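You operate a simulated robot arm through the tools that you are given. There is no shell and no other tool.

Carry out the task below with a simulated robot arm. There is one attempt and no reset: what you move stays moved.

TASK
Shut the ledge's carton and tape it with the yellow tape piece.
Fine: both flaps shut; tape piece from the ledge, laid along the seam and pressed with the ledge's wooden block; put the block back.
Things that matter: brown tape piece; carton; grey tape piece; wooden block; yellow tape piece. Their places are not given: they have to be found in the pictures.

The check looks at the end state, three seconds after you hand in, the way a careful person would. Anything else that was tipped, shoved, dropped, spilled or broken makes it a failure.

THE ROBOT
A 7-joint arm with a three-finger gripper, fixed in place. Base frame: the origin is on the floor under the middle of its stand, x ahead of it, y to its left, z up; the work surface is at about z = 1289. Units: mm, rad, N and s.
It reaches about 1342 mm from its shoulder. Its first joint turns from -2.897 to 2.897 rad. Payload 2.69 kg.
The TCP is the grasp point between the finger pads, 30 mm short of the fingertips. In the tool frame z runs along the fingers and y along their closing line. The gripper opens to 128 mm; its body begins 117 mm behind the TCP.
Orientation is that of the tool frame in the base frame, as a unit quaternion [x, y, z, w]. With the fingers straight down and closing along the base's y, the tool's x points along the base's -x, its y along +y and its z along -z.

THE INTERFACE
- The arm moves only by the tool send_rows. Its arguments are lists of equal length, an entry for each row: "grip": the finger opening in mm, from 0 to 128; "linear": the shift along the tool's x, y, z in mm, a list of three; "turn": the turn, a rotation vector about the tool's x, y, z in rad, a list of three. In form: {"grip": [grip, ...], "linear": [[x, y, z], ...], "turn": [[ax, ay, az], ...]}. A call has 1 to 20 rows; each row shifts and turns the commanded pose from where the row before left it, along the tool's axes as they then stand. Each row takes 0.2 s and may step no farther than 50 mm and 0.15 rad from the row before; otherwise, or with a gripper value out of range, the whole call is refused. Where a pose cannot be reached the arm comes as near as it can. A force on the tool above 40 N (or 10 N above the force at the start of the call, whichever is more), or a blocked arm, ends the call early, and 0.2 s more pass. The fingers move at their own pace (about 127 mm/s each) and stop on an object; they squeeze with about 42 N. The grip force told is the motor's: it shows also when the fingers shut on nothing. Time passes only in rows, and 0.2 s behind the last, so rows that do not move let the fingers close. The reply holds the time, the measured pose of the TCP, the force on the tool along the base axes, the opening and the grip force, in the units named above and with some noise, with the torque about the TCP (base axes, N m) and any sound that the robot's microphone picked up, and new pictures: "pictures" is both (left out), scene, wrist or none.
- Cameras (640 x 400 px; columns grow to the right, rows downward): "scene" is fixed at [48.4, 508, 1768.6]; the picture's right is [-0.02, -1.00, 0.00], its down [-0.81, 0.01, -0.58] and it looks along [0.58, -0.01, -0.81] (base axes); focal length 214 px, centre (320, 200). "wrist" rides on the gripper at [58, 54, -131] in the tool frame; the picture's right is [-0.68, 0.74, 0.00], its down [-0.62, -0.57, -0.55] and it looks along [-0.40, -0.37, 0.84] (tool axes); focal length 234 px, centre (320, 200).
- move_column(by): moves the trunk up (or, below 0, down) by that many mm; the arm rides with it, the base frame stays. It gives what a move gives, with no picture.
- point_at(camera, pixels): for up to 12 pixels [column, row] of the newest picture of that camera ("zoom" is the newest enlarged one), the place [x, y, z] in the base frame of the surface seen there, good to about 3 mm, but the place of the scene camera against the robot may be out by one fixed shift of up to 18 mm in any direction. No time passes.
- enlarge(camera, box): a new picture of the part [left, top, right, bottom] of that camera's present view, enlarged. No time passes.
- job_done(): hands the job in; it is judged then, once.

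Open the gripper and draw the arm clear of the work before you hand the job in, unless the task says otherwise.

The tools are called after "Emit:" as a command line: name --argument value ..., lists and objects as JSON in quotes. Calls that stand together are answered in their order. send_rows: Moves the arm, as the interface text tells. Its arguments: {"type":"object","properties":{"grip":{"type":"array","items":{"type":"number"}},"linear":{"type":"array","items":{"type":"array","items":{"type":"number"}}},"turn":{"type":"array","items":{"type":"array","items":{"type":"number"}}},"pictures":{"type":"string","enum":["both","scene","wrist","none"]}},"required":["grip","linear","turn"]} The other tools are called the same way: move_column (by) moves the trunk up or down; point_at (camera, pixels) gives the place of the surface under pixels of a picture; enlarge (camera, box) takes an enlarged picture of a part of a camera's view; job_done () hands the job in.

At the start:

```text
t: 0.0
tool_pos: [557.6, 376.2, 1482.3]
orientation: [0.001, 1.0, 0.0, 0.001]
ft_force: [0.1, 0.8, 0.4]
torque: [-0.01, 0.02, -0.01]
width: 128.1
gripper_force: 0.1
trunk travel left (down, up): [-250.0, 100.0]
```

scene: 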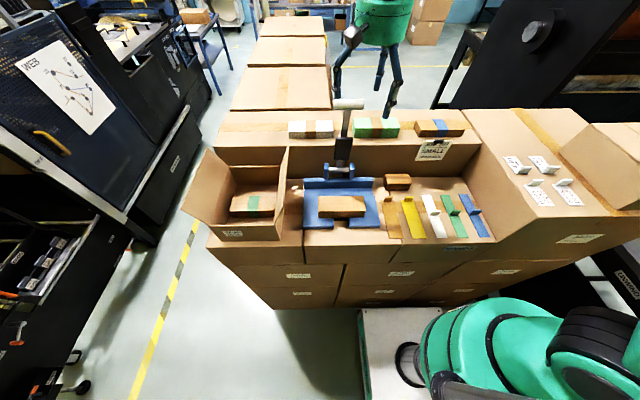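
wrist: 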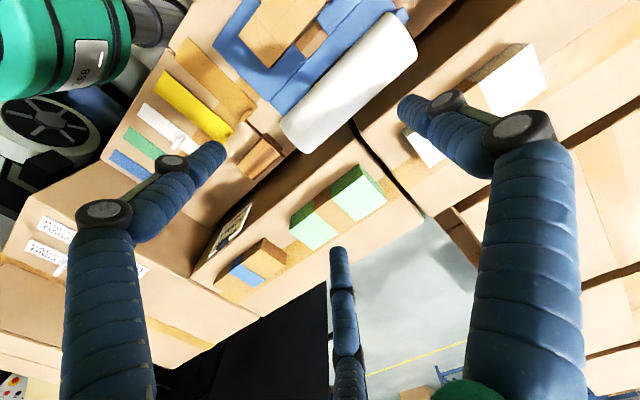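

The scene shows what look like tape pieces near (385-480, 215), a small box in the blue jig at (340,205), and a bigger open box at (250,200). I enlarge the scene to see the details.

Emit:
enlarge --camera "scene" --box '[280, 150, 500, 260]'

Emit:
enlarge --camera "wrist" --box '[80, 0, 440, 225]'

```text
2.91 times, centred on (390, 205) of scene
```

zoom: 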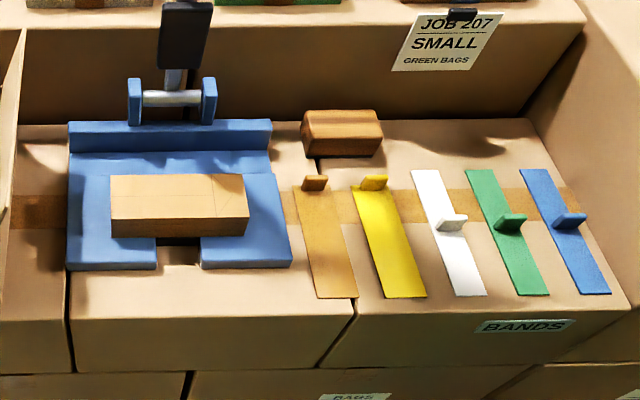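

```text
1.78 times, centred on (260, 112) of wrist
```

zoom: 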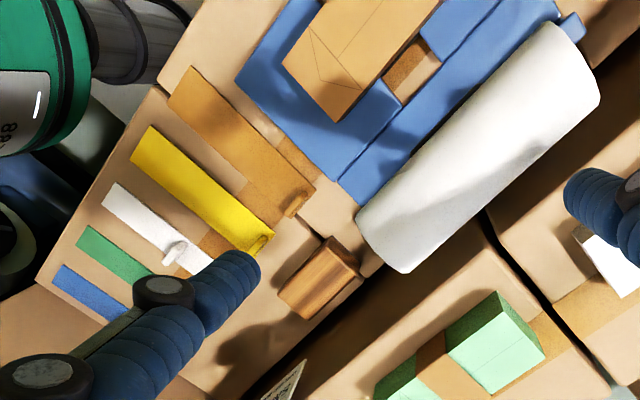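

The enlarged view shows bands with tabs (brown, yellow, white, green, blue), a wooden block at (397,182) and a jig with a box in it. I look closer at both cartons and at their surroundings.

Emit:
enlarge --camera "scene" --box '[170, 130, 310, 260]'

Emit:
enlarge --camera "scene" --box '[290, 160, 410, 240]'

Emit:
enlarge --camera "scene" --box '[370, 160, 510, 250]'

Emit:
enlarge --camera "scene" --box '[210, 80, 480, 180]'

Emit:
enlarge --camera "scene" --box '[460, 100, 640, 260]'

```text
3.08 times, centred on (240, 195) of scene
```

zoom: 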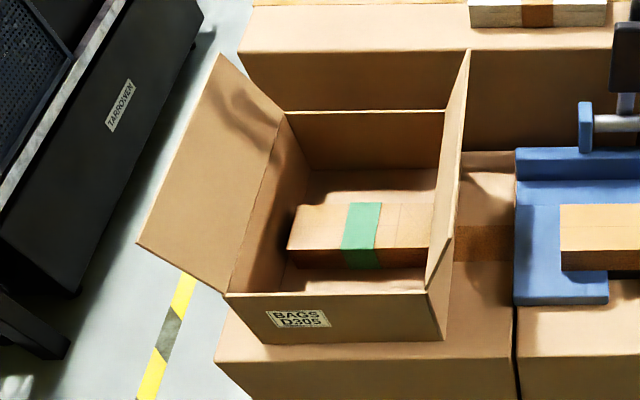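

```text
5.00 times, centred on (350, 200) of scene
```

zoom: 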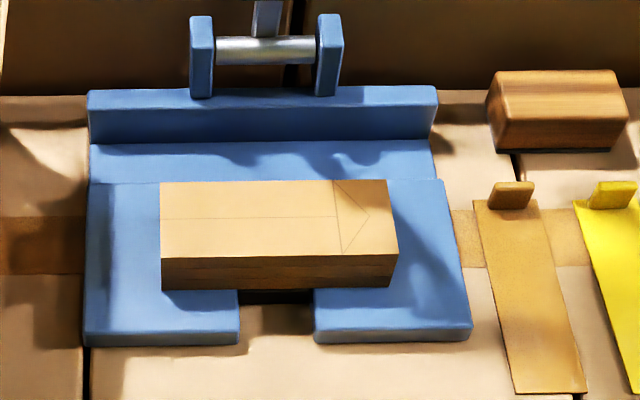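

```text
4.44 times, centred on (440, 205) of scene
```

zoom: 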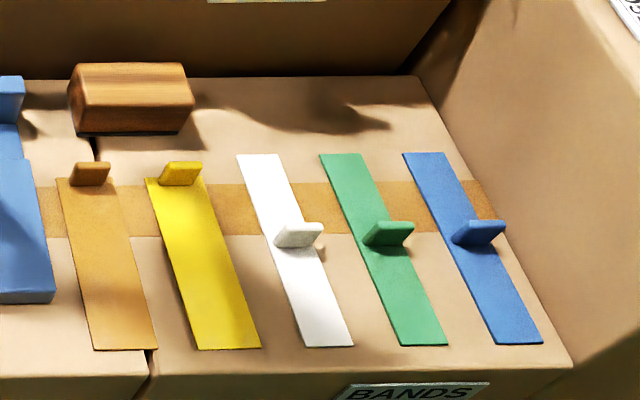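

```text
2.37 times, centred on (345, 130) of scene
```

zoom: 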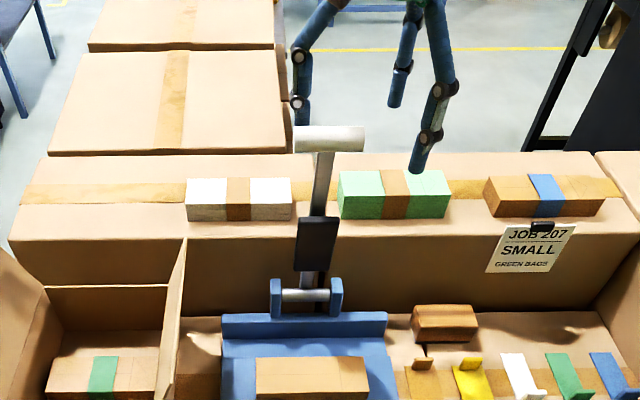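

```text
2.50 times, centred on (550, 180) of scene
```

zoom: 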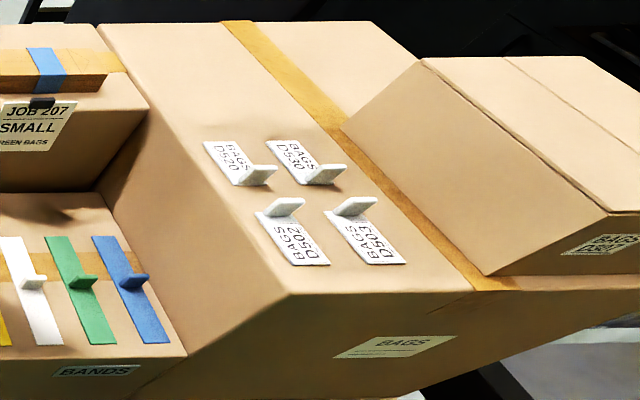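

The carton with two open flaps is the one labelled BAGS D305 at scene (250,200), with its seam to run along x; tape pieces and block are at (385-480,215) and (397,182). I enlarge the carton more closely to measure it.

Emit:
enlarge --camera "scene" --box '[176, 140, 304, 244]'

```text
3.85 times, centred on (240, 192) of scene
```

zoom: 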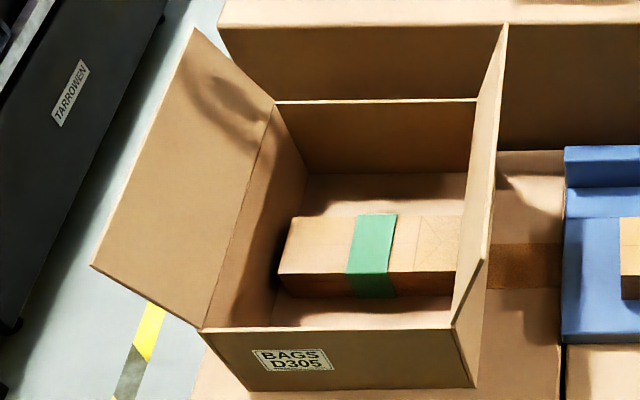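

Carton corners in this zoom: left flap tip (97,262)/(193,32), left hinge (203,326)/(275,102), front wall (330,329), right flap top (505,28)/(487,255), right front corner (455,325). I read off their places.

Emit:
point_at --camera "zoom" --pixels '[[97, 264], [194, 34], [205, 324], [274, 106], [330, 329], [454, 327], [504, 30], [488, 255], [470, 100], [460, 318], [375, 101], [360, 190]]'

Emit:
point_at --camera "scene" --pixels '[[399, 178], [388, 183], [409, 183], [407, 201], [406, 206], [414, 237], [408, 220], [425, 236], [388, 201], [432, 199], [438, 215], [450, 237]]'

```text
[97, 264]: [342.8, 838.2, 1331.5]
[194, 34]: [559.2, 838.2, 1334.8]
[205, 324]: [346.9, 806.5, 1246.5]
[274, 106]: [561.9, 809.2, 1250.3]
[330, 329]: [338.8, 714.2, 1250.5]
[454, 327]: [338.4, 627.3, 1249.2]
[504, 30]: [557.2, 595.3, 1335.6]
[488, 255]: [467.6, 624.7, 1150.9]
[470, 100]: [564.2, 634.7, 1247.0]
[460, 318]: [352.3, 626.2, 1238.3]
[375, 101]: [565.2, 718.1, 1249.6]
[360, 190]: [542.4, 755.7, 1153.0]
```

```text
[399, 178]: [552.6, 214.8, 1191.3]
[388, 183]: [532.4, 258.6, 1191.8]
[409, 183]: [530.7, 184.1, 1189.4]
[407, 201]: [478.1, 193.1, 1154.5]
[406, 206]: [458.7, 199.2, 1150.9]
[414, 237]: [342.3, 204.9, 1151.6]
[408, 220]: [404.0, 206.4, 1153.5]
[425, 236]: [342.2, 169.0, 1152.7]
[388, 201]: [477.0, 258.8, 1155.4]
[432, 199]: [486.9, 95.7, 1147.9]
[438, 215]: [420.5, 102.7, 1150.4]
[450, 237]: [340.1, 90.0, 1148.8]
```

The scene points put the carton floor near z 1150 and its rim near z 1249. I compare against the wrist camera on the same features (block at wrist (262,155), yellow tape ends (160,85)/(230,137), roll, upper ledge).

Emit:
point_at --camera "wrist" --pixels '[[258, 152], [278, 152], [163, 78], [157, 89], [221, 138], [195, 108], [170, 60], [237, 113], [143, 110], [190, 140], [340, 90], [355, 190]]'

Emit:
point_at --camera "scene" --pixels '[[300, 120], [440, 120], [250, 120], [345, 103], [342, 150], [320, 180], [320, 200], [340, 205], [320, 225], [530, 150], [540, 200], [365, 181]]'

```text
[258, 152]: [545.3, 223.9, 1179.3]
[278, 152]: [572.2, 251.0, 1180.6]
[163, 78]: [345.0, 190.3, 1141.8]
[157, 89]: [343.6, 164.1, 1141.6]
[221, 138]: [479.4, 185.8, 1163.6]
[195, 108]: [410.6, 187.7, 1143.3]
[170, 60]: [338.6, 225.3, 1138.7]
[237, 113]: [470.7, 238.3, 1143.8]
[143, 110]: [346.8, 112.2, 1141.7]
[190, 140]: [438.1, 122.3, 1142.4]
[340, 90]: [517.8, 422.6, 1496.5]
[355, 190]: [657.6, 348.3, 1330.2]
```

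```text
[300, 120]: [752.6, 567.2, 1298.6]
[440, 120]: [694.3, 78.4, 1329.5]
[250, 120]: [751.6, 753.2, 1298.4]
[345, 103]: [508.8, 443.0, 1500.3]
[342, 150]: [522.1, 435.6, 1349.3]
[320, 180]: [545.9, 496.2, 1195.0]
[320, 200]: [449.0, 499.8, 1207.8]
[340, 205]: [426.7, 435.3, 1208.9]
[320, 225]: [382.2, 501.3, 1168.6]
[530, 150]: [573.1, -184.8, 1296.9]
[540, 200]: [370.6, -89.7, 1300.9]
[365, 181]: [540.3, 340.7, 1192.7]
```

Scene heights read about 9 mm above the wrist's (ledge 1142 by wrist, upper ledge 1289 true versus 1298 by scene). I enlarge the wrist view around the yellow tape's tab and the block to see how the tab stands.

Emit:
enlarge --camera "wrist" --box '[130, 40, 300, 190]'

Emit:
enlarge --camera "scene" --box '[376, 165, 444, 245]'

```text
2.67 times, centred on (215, 115) of wrist
```

zoom: 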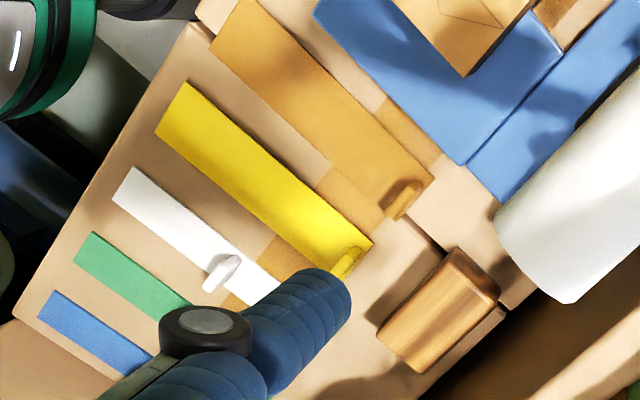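

```text
5.00 times, centred on (410, 205) of scene
```

zoom: 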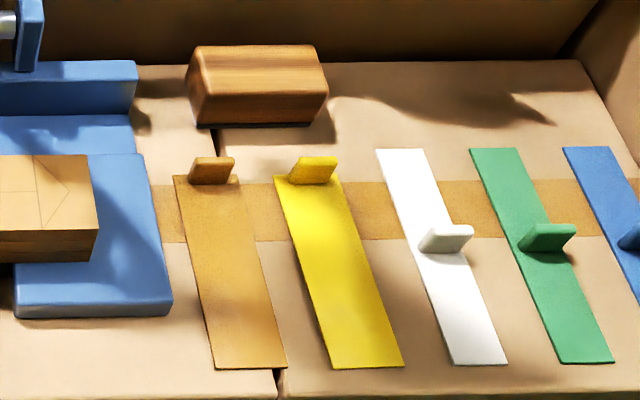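

The yellow tape's tab stands at its far end, about [478,188], thin along x, with the brown tab close beside it; the lever's roll is near [510,440,1495], close to the gripper. I first rise 100 mm straight up, then shut the fingers in the air to see how they meet.

Emit:
send_rows --grip '[128, 128, 128, 0, 0, 0, 0]' --linear '[[0, 0, -40], [0, 0, -40], [0, 0, -40], [0, 0, 0], [0, 0, 0], [0, 0, 0], [0, 0, 0]]' --turn '[[0, 0, 0], [0, 0, 0], [0, 0, 0], [0, 0, 0], [0, 0, 0], [0, 0, 0], [0, 0, 0]]'

```text
t: 1.6
tool_pos: [555.8, 375.6, 1602.1]
orientation: [0.0, 1.0, 0.0, 0.0]
ft_force: [-0.1, -0.7, -0.4]
torque: [-0.02, -0.02, 0.02]
width: 2.2
gripper_force: 31.9
trunk travel left (down, up): [-250.0, 100.0]
```

scene: 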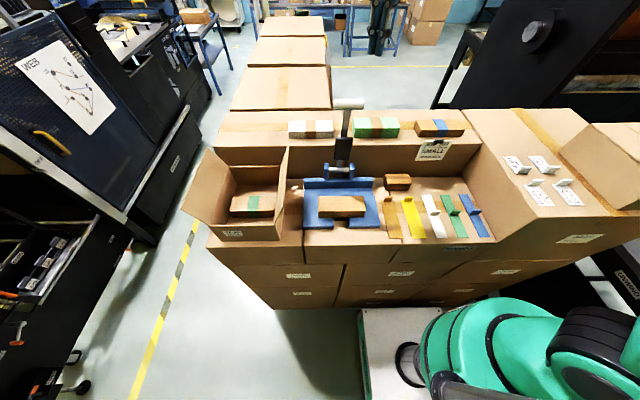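
wrist: 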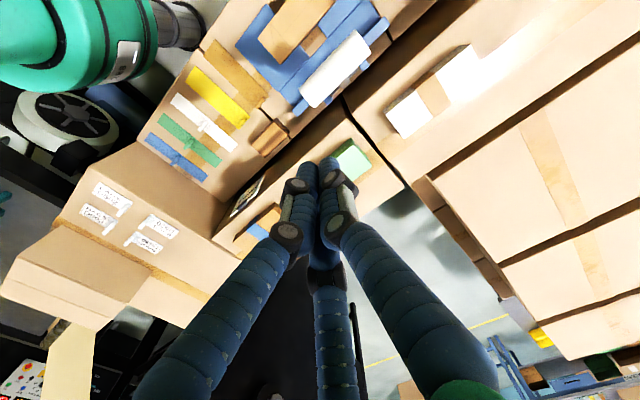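

The closed fingers meet in a tight bundle at the tool axis, so they can be used as a pushing finger. I travel at this height (above the lever roll's top near z 1515) to beyond the carton's left flap near [440, 880] to view the carton with the wrist camera.

Emit:
send_rows --grip '[0, 0, 0, 0, 0, 0, 0, 0, 0, 0, 0, 0]' --linear '[[10, 44, 0], [10, 44, 0], [10, 44, 0], [10, 44, 0], [10, 44, 0], [10, 44, 0], [10, 44, 0], [10, 44, 0], [10, 44, 0], [10, 44, 0], [10, 44, 0], [5, 15, 0]]' --turn '[[0, 0, 0], [0, 0, 0], [0, 0, 0], [0, 0, 0], [0, 0, 0], [0, 0, 0], [0, 0, 0], [0, 0, 0], [0, 0, 0], [0, 0, 0], [0, 0, 0], [0, 0, 0]]'

```text
t: 4.2
tool_pos: [423.2, 825.5, 1570.3]
orientation: [0.0, 1.0, -0.002, 0.001]
ft_force: [-1.5, 1.2, -0.7]
torque: [-0.09, -0.05, -0.02]
width: 2.1
gripper_force: 30.9
out of reach, approached as far as the arm can: row 10, 11, 12
trunk travel left (down, up): [-250.0, 100.0]
```

scene: 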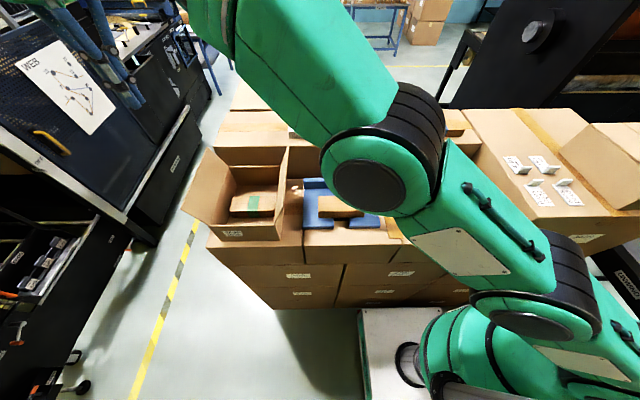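
wrist: 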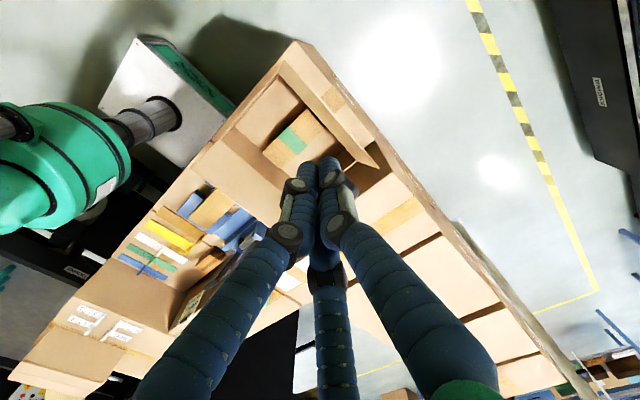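

The arm reached its limit at this height (TCP [423,826,1570]); lower poses will be easier. I check where the forearm and elbow are (scene (380,180), (460,240), (300,90)) and measure the carton's visible edges with the wrist camera.

Emit:
point_at --camera "scene" --pixels '[[380, 180], [460, 240], [300, 90], [430, 150], [520, 300]]'

Emit:
enlarge --camera "wrist" --box '[200, 30, 430, 210]'

```text
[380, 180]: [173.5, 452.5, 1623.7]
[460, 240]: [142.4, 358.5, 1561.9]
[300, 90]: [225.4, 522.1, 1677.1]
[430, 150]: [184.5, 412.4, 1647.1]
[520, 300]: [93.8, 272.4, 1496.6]
```

```text
2.22 times, centred on (315, 120) of wrist
```

zoom: 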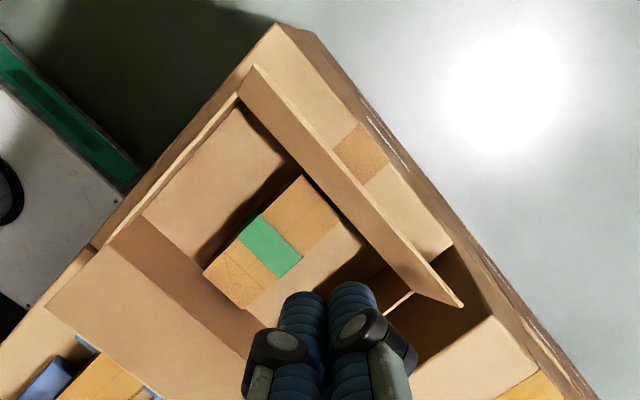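

The arm's elbow is well away from the lever in x. I now measure flap edges in this wrist zoom: left flap's tip edge (262,66)–(460,302), hinge (243,97), front wall top (170,175), right hinge (110,243) and right flap tip (48,298).

Emit:
point_at --camera "zoom" --pixels '[[262, 70], [457, 301], [360, 185], [241, 98], [175, 167], [110, 241], [52, 298], [150, 270], [230, 340], [270, 220], [412, 293], [120, 330]]'

```text
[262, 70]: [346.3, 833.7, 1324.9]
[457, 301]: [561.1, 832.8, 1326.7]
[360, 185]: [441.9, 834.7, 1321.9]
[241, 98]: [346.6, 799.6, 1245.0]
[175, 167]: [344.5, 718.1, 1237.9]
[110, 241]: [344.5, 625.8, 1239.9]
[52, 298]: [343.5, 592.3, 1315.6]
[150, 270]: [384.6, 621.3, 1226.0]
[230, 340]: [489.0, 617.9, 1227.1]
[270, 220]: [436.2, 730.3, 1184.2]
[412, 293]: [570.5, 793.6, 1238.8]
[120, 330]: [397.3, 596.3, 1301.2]
```

Wrist-frame carton: x 343–571, y 622–803, rim z≈1240, left flap tip at y 834, z 1326. I lower 100 mm while staying above everything to see how the commanded pose continues after the reach limit.

Emit:
send_rows --grip '[0, 0, 0]' --linear '[[0, 0, 40], [0, 0, 40], [0, 0, 20]]' --turn '[[0, 0, 0], [0, 0, 0], [0, 0, 0]]' --pictures "none"

```text
t: 5.0
tool_pos: [421.9, 822.2, 1475.9]
orientation: [0.0, 1.0, 0.002, 0.001]
ft_force: [0.4, -0.4, 1.7]
torque: [0.06, -0.05, -0.01]
width: 2.0
gripper_force: 31.3
trunk travel left (down, up): [-250.0, 100.0]
```

The command continues from the achieved pose (now [422,822,1476]). I move out to about [455,890,1476] and then down to TCP z≈1335 outside the left flap.

Emit:
send_rows --grip '[0, 0, 0, 0, 0, 0]' --linear '[[-17, 35, 0], [-17, 35, 0], [0, 0, 40], [0, 0, 40], [0, 0, 35], [0, 0, 25]]' --turn '[[0, 0, 0], [0, 0, 0], [0, 0, 0], [0, 0, 0], [0, 0, 0], [0, 0, 0]]'

```text
t: 6.4
tool_pos: [447.3, 869.5, 1330.9]
orientation: [0.0, 1.0, 0.002, 0.001]
ft_force: [0.0, -0.9, 1.3]
torque: [0.1, 0.0, 0.04]
width: 2.2
gripper_force: 31.3
out of reach, approached as far as the arm can: row 2
trunk travel left (down, up): [-250.0, 100.0]
```

scene: 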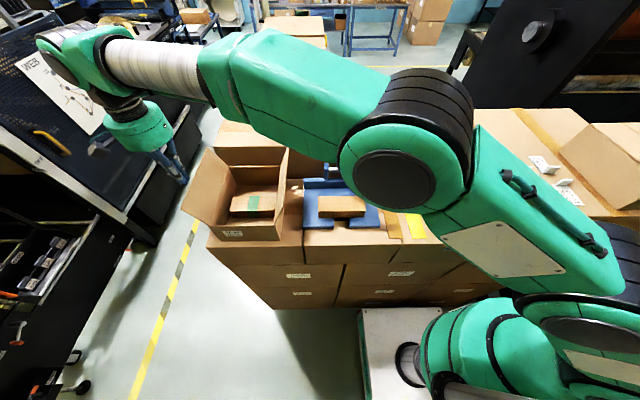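
wrist: 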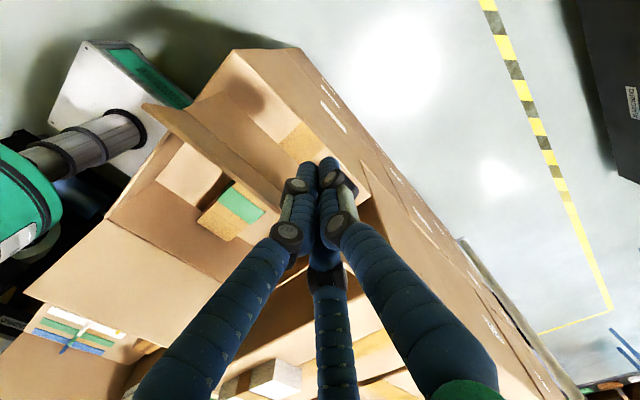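

The fingers are at [447,870,1331], just outside the left flap whose tip edge runs from wrist (145,103) to (310,235). I push toward −y in small steps at constant height so the flap turns up past vertical.

Emit:
send_rows --grip '[0, 0, 0, 0, 0, 0, 0, 0, 0]' --linear '[[0, -10, 0], [0, -10, 0], [0, -10, 0], [0, -10, 0], [0, -10, 0], [0, -10, 0], [0, -10, 0], [0, -10, 0], [0, -10, 0]]' --turn '[[0, 0, 0], [0, 0, 0], [0, 0, 0], [0, 0, 0], [0, 0, 0], [0, 0, 0], [0, 0, 0], [0, 0, 0], [0, 0, 0]]'

```text
t: 8.4
tool_pos: [447.2, 781.6, 1328.9]
orientation: [0.0, 1.0, 0.0, 0.0]
ft_force: [0.2, -0.3, 0.0]
torque: [-0.01, 0.01, 0.0]
width: 2.2
gripper_force: 31.4
trunk travel left (down, up): [-250.0, 100.0]
```

scene: 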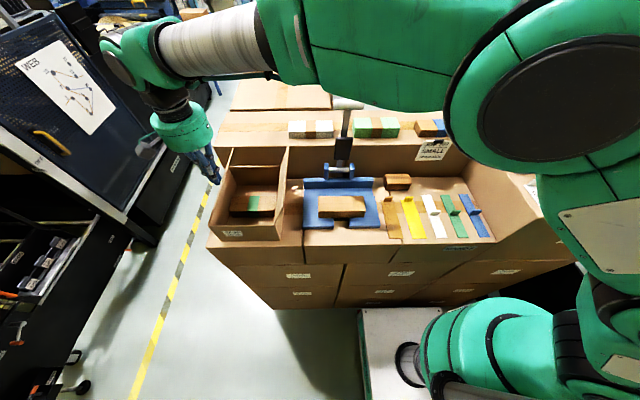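
wrist: 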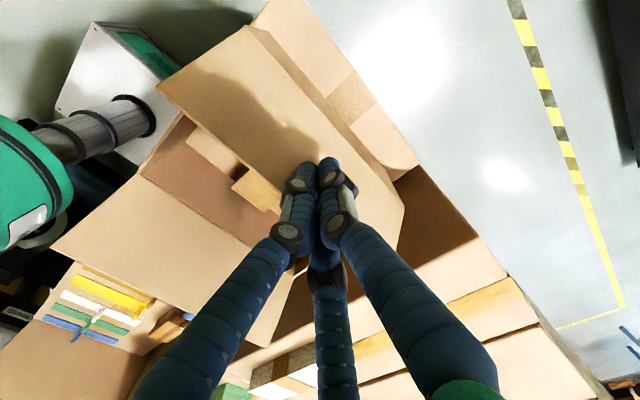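

The flap now leans inward under the fingers with no notable force. I follow its arc inward and down to bring it nearly flat.

Emit:
send_rows --grip '[0, 0, 0, 0, 0, 0, 0]' --linear '[[0, -10, 6], [0, -8, 8], [0, -6, 9], [0, -5, 9], [0, -4, 8], [0, -2, 7], [0, 0, 4]]' --turn '[[0, 0, 0], [0, 0, 0], [0, 0, 0], [0, 0, 0], [0, 0, 0], [0, 0, 0], [0, 0, 0]]'

```text
t: 10.0
tool_pos: [447.9, 746.1, 1278.0]
orientation: [0.001, 1.0, 0.0, -0.001]
ft_force: [-0.5, -0.1, 0.5]
torque: [0.0, -0.01, 0.03]
width: 2.2
gripper_force: 32.1
trunk travel left (down, up): [-250.0, 100.0]
```

scene: 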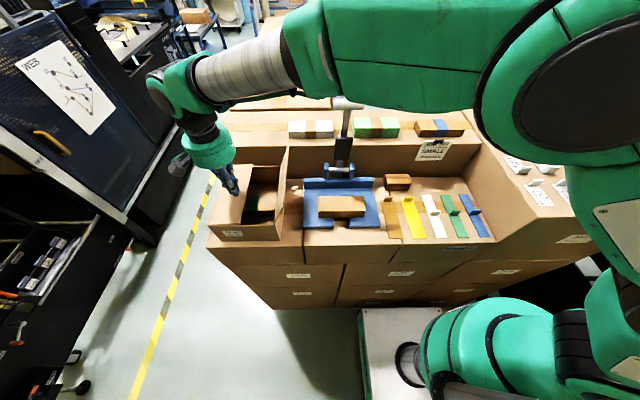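
wrist: 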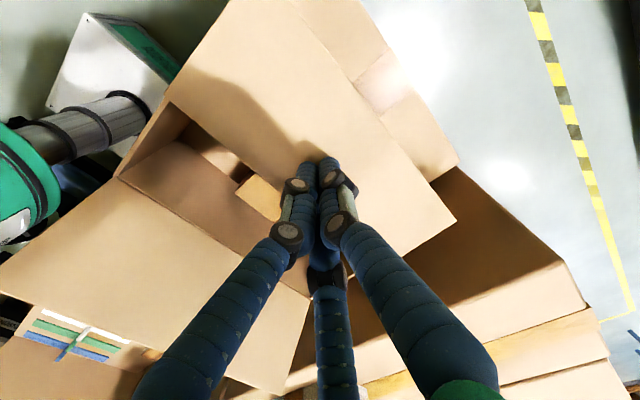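

The left flap is almost flat (tip edge wrist (180,100)–(455,220)). I press down a few more millimetres with small steps, watching the force.

Emit:
send_rows --grip '[0, 0, 0, 0]' --linear '[[0, 0, 3], [0, 0, 3], [0, 0, 2], [0, 0, 0]]' --turn '[[0, 0, 0], [0, 0, 0], [0, 0, 0], [0, 0, 0]]' --pictures "wrist"

Emit:
enlarge --camera "scene" --box '[176, 140, 304, 244]'

```text
t: 11.0
tool_pos: [448.0, 748.3, 1272.2]
orientation: [0.0, 1.0, 0.0, 0.001]
ft_force: [1.6, 0.5, 10.1]
torque: [0.03, -0.04, 0.03]
width: 5.9
gripper_force: 31.6
trunk travel left (down, up): [-250.0, 100.0]
```

wrist: 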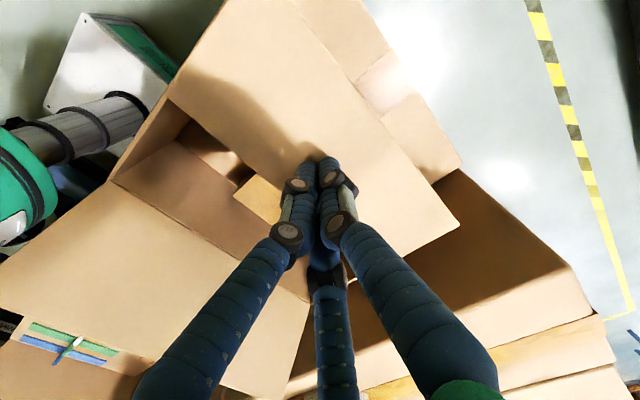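

```text
3.85 times, centred on (240, 192) of scene
```

zoom: 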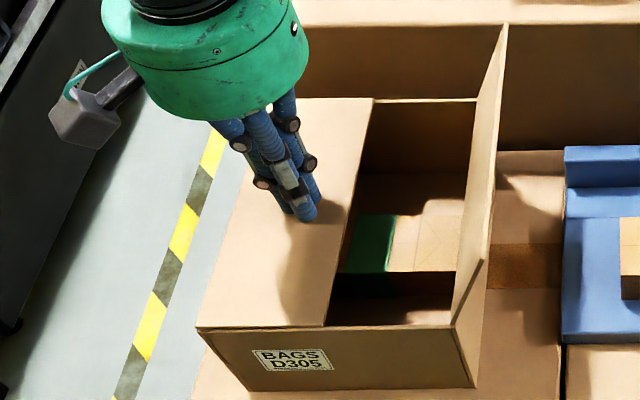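

The left flap lies shut (10 N pressing reaction). I lift clear, cross over the right flap (top at z≈1326) with the fingertips at z≈1390, and come down outside it at about [415,550].

Emit:
send_rows --grip '[0, 0, 0, 0, 0, 0, 0, 0, 0]' --linear '[[0, 0, -30], [0, 0, -40], [0, 0, -40], [0, 0, -40], [9, -40, 0], [9, -40, 0], [9, -40, 0], [8, -40, 0], [0, -40, 0]]' --turn '[[0, 0, 0], [0, 0, 0], [0, 0, 0], [0, 0, 0], [0, 0, 0], [0, 0, 0], [0, 0, 0], [0, 0, 0], [0, 0, 0]]'

```text
t: 13.0
tool_pos: [412.3, 545.9, 1419.1]
orientation: [0.0, 1.0, 0.0, -0.001]
ft_force: [0.3, -1.3, 0.1]
torque: [0.0, -0.01, 0.03]
width: 2.2
gripper_force: 31.1
trunk travel left (down, up): [-250.0, 100.0]
```

scene: 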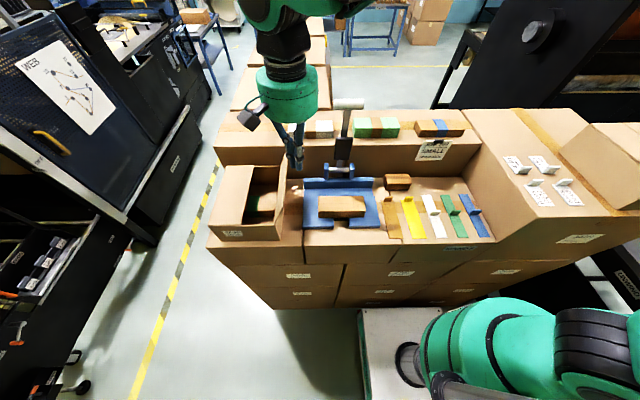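
wrist: 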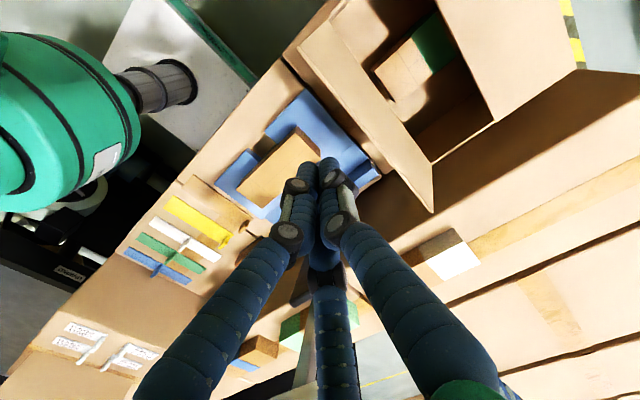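

The left flap stays shut and the hand is outside the right flap at [412,546,1419]. I lower to z≈1330 and push toward +y in 10 mm steps.

Emit:
send_rows --grip '[0, 0, 0, 0, 0, 0, 0, 0, 0, 0, 0, 0, 0]' --linear '[[0, 0, 30], [0, 0, 30], [0, 0, 29], [0, 10, 0], [0, 10, 0], [0, 10, 0], [0, 10, 0], [0, 10, 0], [0, 10, 0], [0, 10, 0], [0, 10, 0], [0, 10, 0], [0, 10, 0]]' --turn '[[0, 0, 0], [0, 0, 0], [0, 0, 0], [0, 0, 0], [0, 0, 0], [0, 0, 0], [0, 0, 0], [0, 0, 0], [0, 0, 0], [0, 0, 0], [0, 0, 0], [0, 0, 0], [0, 0, 0]]'

```text
t: 15.8
tool_pos: [413.1, 645.9, 1329.5]
orientation: [0.001, 1.0, 0.0, 0.0]
ft_force: [0.3, 0.6, -0.5]
torque: [-0.01, 0.0, 0.0]
width: 2.0
gripper_force: 31.5
trunk travel left (down, up): [-250.0, 100.0]
```

scene: 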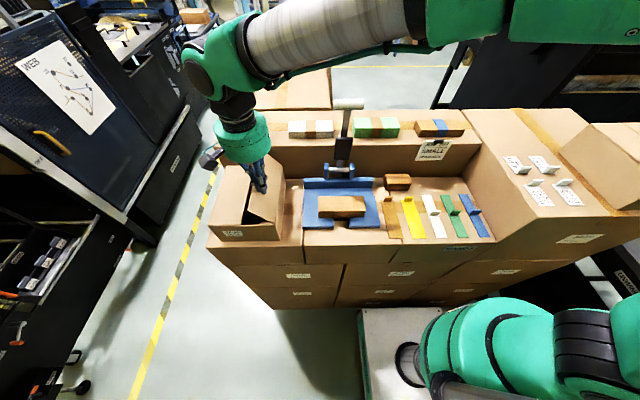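
wrist: 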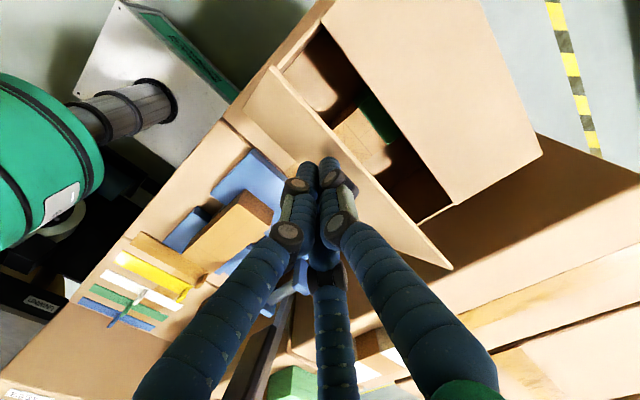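

The right flap is leaning inward now. I follow its arc inward and down as with the left flap.

Emit:
send_rows --grip '[0, 0, 0, 0, 0, 0, 0, 0]' --linear '[[0, 10, 4], [0, 9, 7], [0, 7, 9], [0, 6, 9], [0, 5, 8], [0, 3, 7], [0, 1, 5], [0, 0, 3]]' --turn '[[0, 0, 0], [0, 0, 0], [0, 0, 0], [0, 0, 0], [0, 0, 0], [0, 0, 0], [0, 0, 0], [0, 0, 0]]'

```text
t: 17.6
tool_pos: [413.5, 688.3, 1278.1]
orientation: [0.0, 1.0, 0.001, 0.0]
ft_force: [-0.1, 0.4, -0.5]
torque: [0.0, 0.0, -0.02]
width: 1.8
gripper_force: 31.3
trunk travel left (down, up): [-250.0, 100.0]
```

scene: 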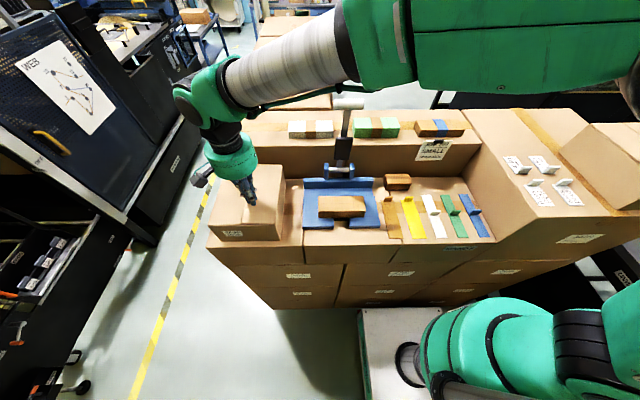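
wrist: 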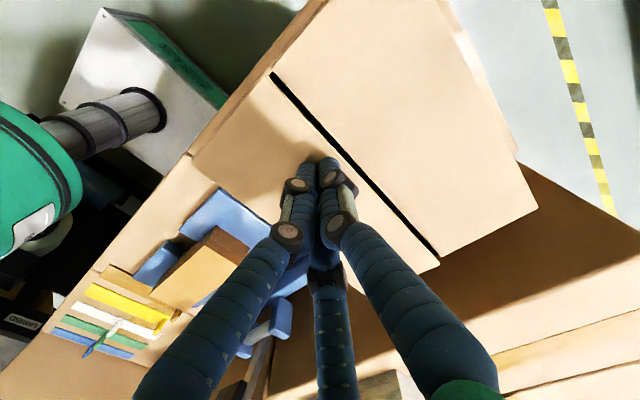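

Both flaps nearly flat, with the seam visible from wrist (272,75) to (437,258). I press the right flap down the last few millimetres.

Emit:
send_rows --grip '[0, 0, 0, 0]' --linear '[[0, 0, 3], [0, 0, 3], [0, 0, 2], [0, 0, 0]]' --turn '[[0, 0, 0], [0, 0, 0], [0, 0, 0], [0, 0, 0]]' --pictures "wrist"

```text
t: 18.6
tool_pos: [412.7, 687.5, 1271.4]
orientation: [0.0, 1.0, -0.001, 0.0]
ft_force: [0.9, -0.8, 5.4]
torque: [-0.07, -0.02, -0.05]
width: 2.1
gripper_force: 30.9
trunk travel left (down, up): [-250.0, 100.0]
```

wrist: 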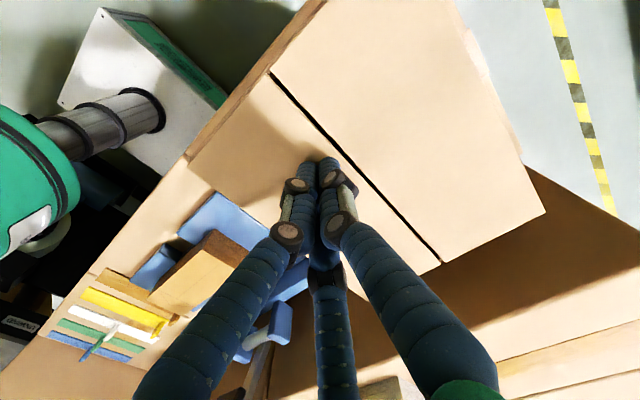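

Both flaps lie flat. I measure the seam ends and the carton's top edges from this wrist picture: seam (272,77)–(438,260), corners (188,160), (326,2), (545,210).

Emit:
point_at --camera "wrist" --pixels '[[268, 74], [274, 77], [300, 105], [305, 103], [400, 217], [405, 215], [437, 256], [444, 260], [192, 158], [322, 8], [540, 208], [360, 100]]'

Emit:
enlarge --camera "wrist" --box '[230, 40, 470, 280]'

```text
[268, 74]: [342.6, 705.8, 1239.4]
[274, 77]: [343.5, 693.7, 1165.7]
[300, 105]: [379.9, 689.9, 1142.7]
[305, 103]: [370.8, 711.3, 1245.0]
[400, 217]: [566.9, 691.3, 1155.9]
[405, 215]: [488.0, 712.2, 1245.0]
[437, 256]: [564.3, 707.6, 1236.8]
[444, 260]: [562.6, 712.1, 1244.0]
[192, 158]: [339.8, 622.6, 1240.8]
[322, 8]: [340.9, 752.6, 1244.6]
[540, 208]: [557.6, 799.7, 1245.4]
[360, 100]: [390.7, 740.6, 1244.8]
```

```text
1.67 times, centred on (350, 160) of wrist
```

zoom: 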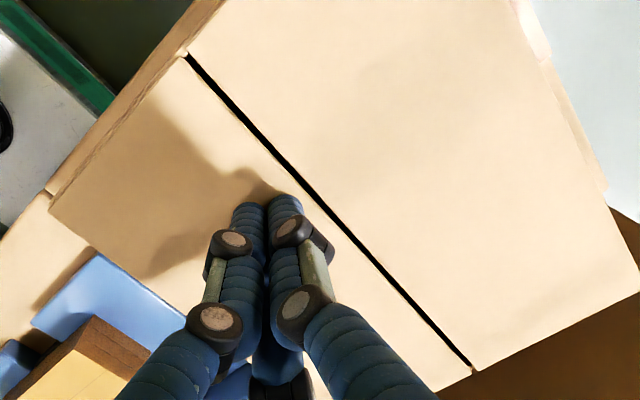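

The flaps' edges are at y≈711 (left) and y≈707 (right), so the seam is near y 709–710, from x 343 to 563, top z≈1244. I lift away, well above the lever's roll, and go to view the tape pieces and block from above.

Emit:
send_rows --grip '[0, 0, 0, 0, 0, 0, 0, 0, 0, 0, 0, 0, 0, 0, 0, 0]' --linear '[[0, 0, -20], [0, 0, -45], [0, 0, -45], [0, 0, -45], [0, 0, -45], [0, 0, -45], [0, 0, -45], [-8, -48, 0], [-8, -48, 0], [-8, -48, 0], [-8, -48, 0], [-8, -48, 0], [-8, -48, 0], [-8, -48, 0], [-8, -48, 0], [0, 0, 0]]' --turn '[[0, 0, 0], [0, 0, 0], [0, 0, 0], [0, 0, 0], [0, 0, 0], [0, 0, 0], [0, 0, 0], [0, 0, 0], [0, 0, 0], [0, 0, 0], [0, 0, 0], [0, 0, 0], [0, 0, 0], [0, 0, 0], [0, 0, 0], [0, 0, 0]]'

```text
t: 22.0
tool_pos: [477.5, 302.4, 1559.3]
orientation: [0.0, 1.0, 0.0, 0.0]
ft_force: [0.1, -0.2, 0.1]
torque: [0.08, -0.01, 0.0]
width: 2.0
gripper_force: 31.4
trunk travel left (down, up): [-250.0, 100.0]
```

scene: 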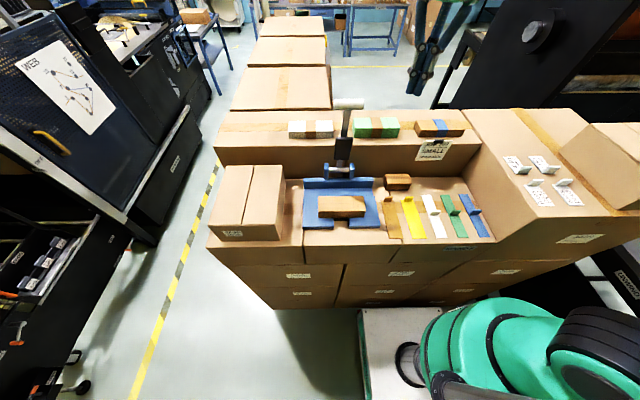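
wrist: 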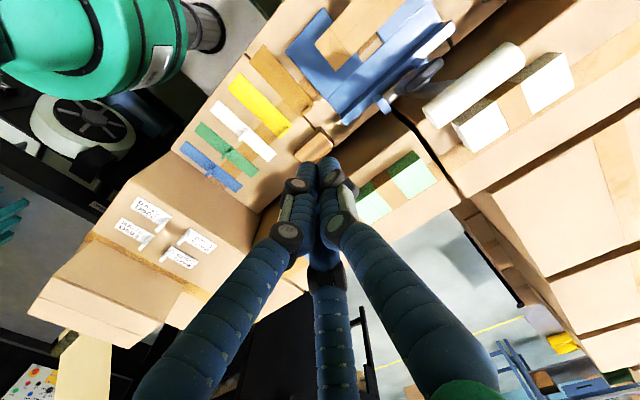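

The flaps stay shut. I enlarge the wrist view on the tapes and the block.

Emit:
enlarge --camera "wrist" --box '[215, 35, 345, 165]'

Emit:
enlarge --camera "scene" --box '[176, 140, 304, 244]'

Emit:
enlarge --camera "wrist" --box '[215, 45, 335, 165]'

```text
3.08 times, centred on (280, 100) of wrist
```

zoom: 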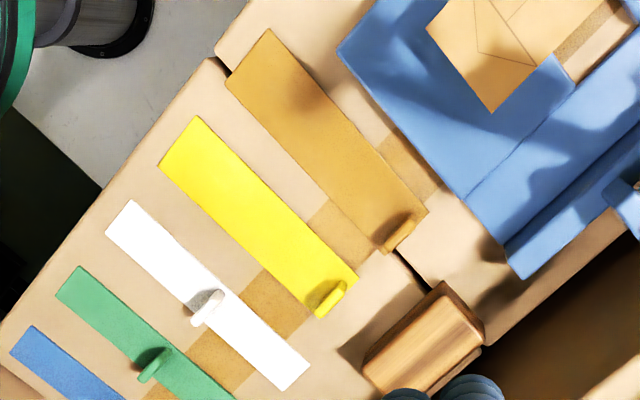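

```text
3.85 times, centred on (240, 192) of scene
```

zoom: 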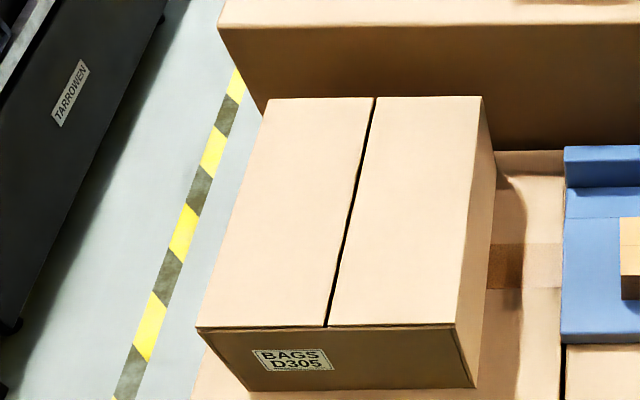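

```text
3.33 times, centred on (275, 105) of wrist
```

zoom: 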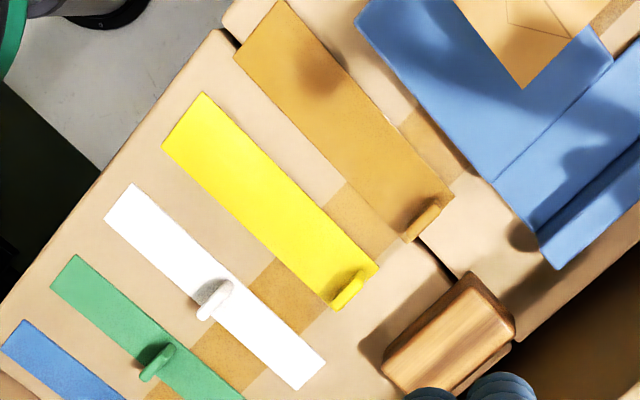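

In this zoom the yellow tape spans (204,95)/(163,147) to (378,268)/(335,305), with its tab at (348,290); block's top about (400,350)–(480,280). I read those places.

Emit:
point_at --camera "zoom" --pixels '[[204, 97], [167, 147], [374, 268], [330, 300], [350, 287], [342, 296], [357, 279], [270, 190], [300, 245], [470, 276], [512, 318], [388, 358]]'

Emit:
point_at --camera "zoom" --pixels '[[440, 330], [430, 210], [420, 222], [436, 205], [450, 192], [415, 240], [410, 345], [470, 340], [500, 305], [445, 290], [365, 292], [335, 310]]'

```text
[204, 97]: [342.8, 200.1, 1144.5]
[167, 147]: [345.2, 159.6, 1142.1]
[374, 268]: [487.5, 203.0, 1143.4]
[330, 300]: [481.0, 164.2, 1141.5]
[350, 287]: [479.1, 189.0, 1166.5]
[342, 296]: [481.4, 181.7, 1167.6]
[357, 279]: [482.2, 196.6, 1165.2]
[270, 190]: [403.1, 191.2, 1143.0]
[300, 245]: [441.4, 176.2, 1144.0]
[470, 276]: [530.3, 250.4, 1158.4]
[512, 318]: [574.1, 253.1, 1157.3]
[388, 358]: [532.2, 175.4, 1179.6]
```

```text
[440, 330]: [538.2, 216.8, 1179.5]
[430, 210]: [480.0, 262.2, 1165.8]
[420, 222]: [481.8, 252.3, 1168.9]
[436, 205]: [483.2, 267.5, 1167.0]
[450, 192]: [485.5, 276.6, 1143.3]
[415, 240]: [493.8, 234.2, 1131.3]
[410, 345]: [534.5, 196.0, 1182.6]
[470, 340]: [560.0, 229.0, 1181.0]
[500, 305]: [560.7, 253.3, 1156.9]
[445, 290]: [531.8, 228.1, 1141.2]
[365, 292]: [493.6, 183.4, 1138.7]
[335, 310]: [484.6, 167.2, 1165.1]
```

The yellow tape is 144 × 41 mm (x 343–487, y 160–202, centre y≈181) with the tab's top at [481,182,1167]; the block's top is about z 1181. I look closely at the closed fingers to understand how they grip.

Emit:
enlarge --camera "wrist" --box '[230, 140, 430, 265]'

```text
3.20 times, centred on (330, 202) of wrist
```

zoom: 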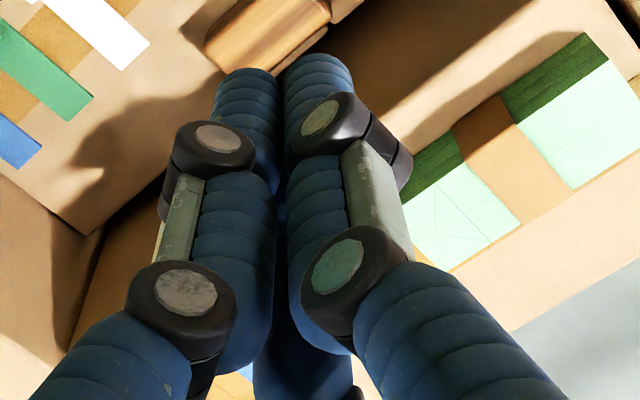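

The three fingers close radially (thumb at tool +y, the other two at ±120°). I turn the tool 90° about its axis so the thumb faces +x, with a modest 40 mm opening, to see the fingers in that state.

Emit:
send_rows --grip '[40, 40, 40, 40, 40, 40, 40, 40, 40, 40, 40, 40]' --linear '[[0, 0, 0], [0, 0, 0], [0, 0, 0], [0, 0, 0], [0, 0, 0], [0, 0, 0], [0, 0, 0], [0, 0, 0], [0, 0, 0], [0, 0, 0], [0, 0, 0], [0, 0, 0]]' --turn '[[0, 0, 0.1428], [0, 0, 0.1428], [0, 0, 0.1428], [0, 0, 0.1428], [0, 0, 0.1428], [0, 0, 0.1428], [0, 0, 0.1428], [0, 0, 0.1428], [0, 0, 0.1428], [0, 0, 0.1428], [0, 0, 0.1428], [0, 0, 0]]'

```text
t: 24.6
tool_pos: [476.9, 303.6, 1560.8]
orientation: [0.708, 0.707, 0.0, 0.0]
ft_force: [-0.3, 1.5, -0.6]
torque: [-0.02, 0.0, 0.02]
width: 40.2
gripper_force: 0.1
trunk travel left (down, up): [-250.0, 100.0]
```

scene: 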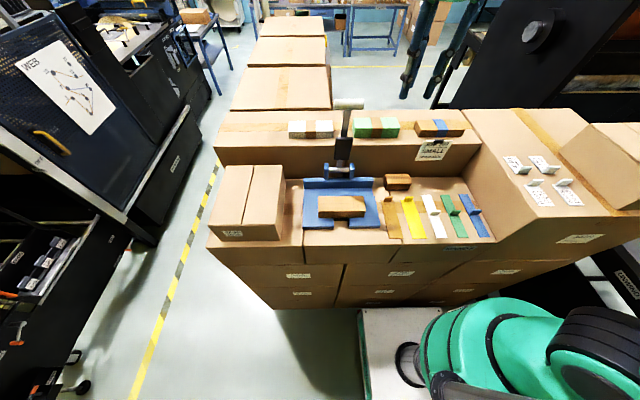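
wrist: 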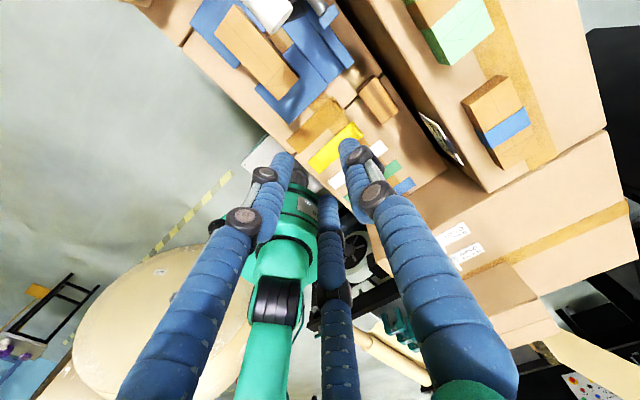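

The fingers sit at radius ≈ opening/2 + 10 mm around the axis, so the tab should sit about 4.5 mm toward the thumb from the TCP. I move above the yellow tab, to [477,182,1300], with a 38 mm opening.

Emit:
send_rows --grip '[38, 38, 38, 38, 38, 38, 38, 38, 38, 38]' --linear '[[-40.5, 0, 0], [-40.5, 0, 0], [-40.6, 0, 0], [0, 0, 44], [0, 0, 44], [0, 0, 44], [0, 0, 44], [0, 0, 44], [0, 0, 40], [0, 0, 0]]' --turn '[[0, 0, 0], [0, 0, 0], [0, 0, 0], [0, 0, 0], [0, 0, 0], [0, 0, 0], [0, 0, 0], [0, 0, 0], [0, 0, 0], [0, 0, 0]]'

```text
t: 26.8
tool_pos: [477.1, 182.9, 1300.8]
orientation: [0.707, 0.707, 0.0, 0.0]
ft_force: [-0.3, -0.2, 0.6]
torque: [-0.04, -0.01, 0.01]
width: 37.8
gripper_force: 0.1
trunk travel left (down, up): [-250.0, 100.0]
```

scene: 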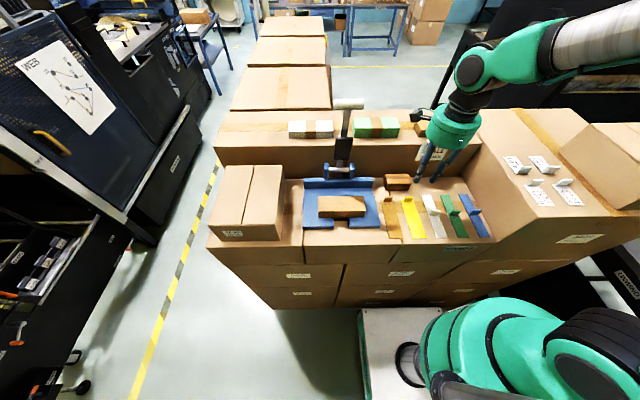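
wrist: 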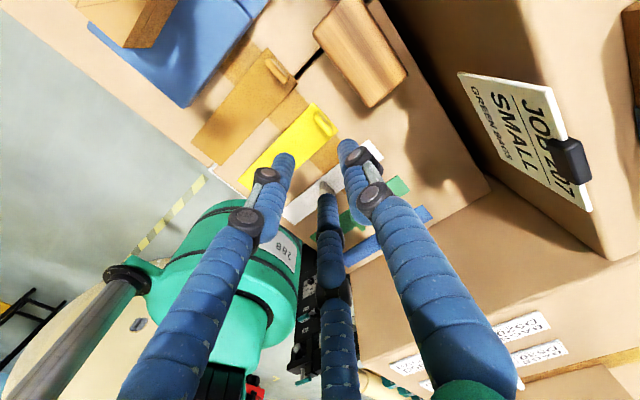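

The tab is visible at wrist (322,122) and the block at (360,50). I enlarge to measure both more precisely.

Emit:
enlarge --camera "wrist" --box '[230, 40, 360, 170]'

Emit:
point_at --camera "wrist" --pixels '[[321, 117], [325, 122], [331, 130], [310, 102], [336, 128], [247, 162], [262, 185], [283, 65], [271, 57], [287, 75], [265, 49], [297, 86]]'

Emit:
point_at --camera "wrist" --pixels '[[314, 28], [372, 107], [345, 3], [405, 68], [340, 55], [375, 40], [314, 36], [360, 100], [404, 78], [390, 92], [330, 62], [355, 20]]'

```text
3.08 times, centred on (295, 105) of wrist
```

zoom: 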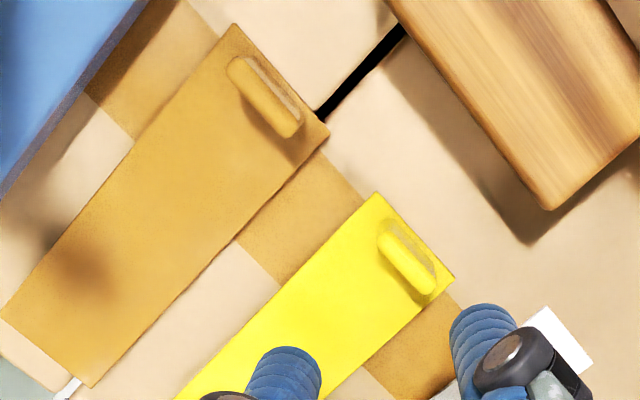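

```text
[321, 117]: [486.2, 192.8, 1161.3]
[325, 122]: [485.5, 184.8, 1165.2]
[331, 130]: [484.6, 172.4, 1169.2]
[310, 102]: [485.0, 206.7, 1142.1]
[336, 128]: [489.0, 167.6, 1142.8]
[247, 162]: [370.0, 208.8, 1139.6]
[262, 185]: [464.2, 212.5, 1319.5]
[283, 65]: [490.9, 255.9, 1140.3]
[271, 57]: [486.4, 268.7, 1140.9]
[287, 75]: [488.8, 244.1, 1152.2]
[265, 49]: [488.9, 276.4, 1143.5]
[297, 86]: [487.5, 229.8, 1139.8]
```

```text
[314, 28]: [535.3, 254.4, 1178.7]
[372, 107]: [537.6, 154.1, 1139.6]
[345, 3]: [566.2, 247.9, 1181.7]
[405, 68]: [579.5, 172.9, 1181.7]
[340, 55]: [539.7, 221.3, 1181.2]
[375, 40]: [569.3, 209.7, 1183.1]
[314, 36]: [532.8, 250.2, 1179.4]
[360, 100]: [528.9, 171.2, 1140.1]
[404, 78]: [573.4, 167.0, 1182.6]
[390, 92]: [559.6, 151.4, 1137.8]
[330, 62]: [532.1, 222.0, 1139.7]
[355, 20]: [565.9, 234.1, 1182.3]
```

I take finer points on the tab and tape end in this zoom: tab top strip (390,245)–(425,287), its far face (430,262), tape end corners (376,196),(450,280), and tape left/right edges.

Emit:
point_at --camera "zoom" --pixels '[[385, 238], [400, 258], [412, 272], [426, 291], [408, 240], [425, 262], [436, 277], [377, 197], [448, 280], [395, 252], [330, 250], [400, 320]]'

```text
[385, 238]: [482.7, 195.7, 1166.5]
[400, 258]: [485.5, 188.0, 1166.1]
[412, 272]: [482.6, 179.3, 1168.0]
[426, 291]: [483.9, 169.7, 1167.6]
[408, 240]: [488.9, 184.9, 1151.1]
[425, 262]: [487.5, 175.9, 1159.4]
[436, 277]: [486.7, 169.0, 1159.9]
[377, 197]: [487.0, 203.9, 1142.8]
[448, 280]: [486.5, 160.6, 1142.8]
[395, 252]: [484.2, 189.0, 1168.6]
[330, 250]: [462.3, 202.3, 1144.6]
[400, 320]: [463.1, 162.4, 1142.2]
```

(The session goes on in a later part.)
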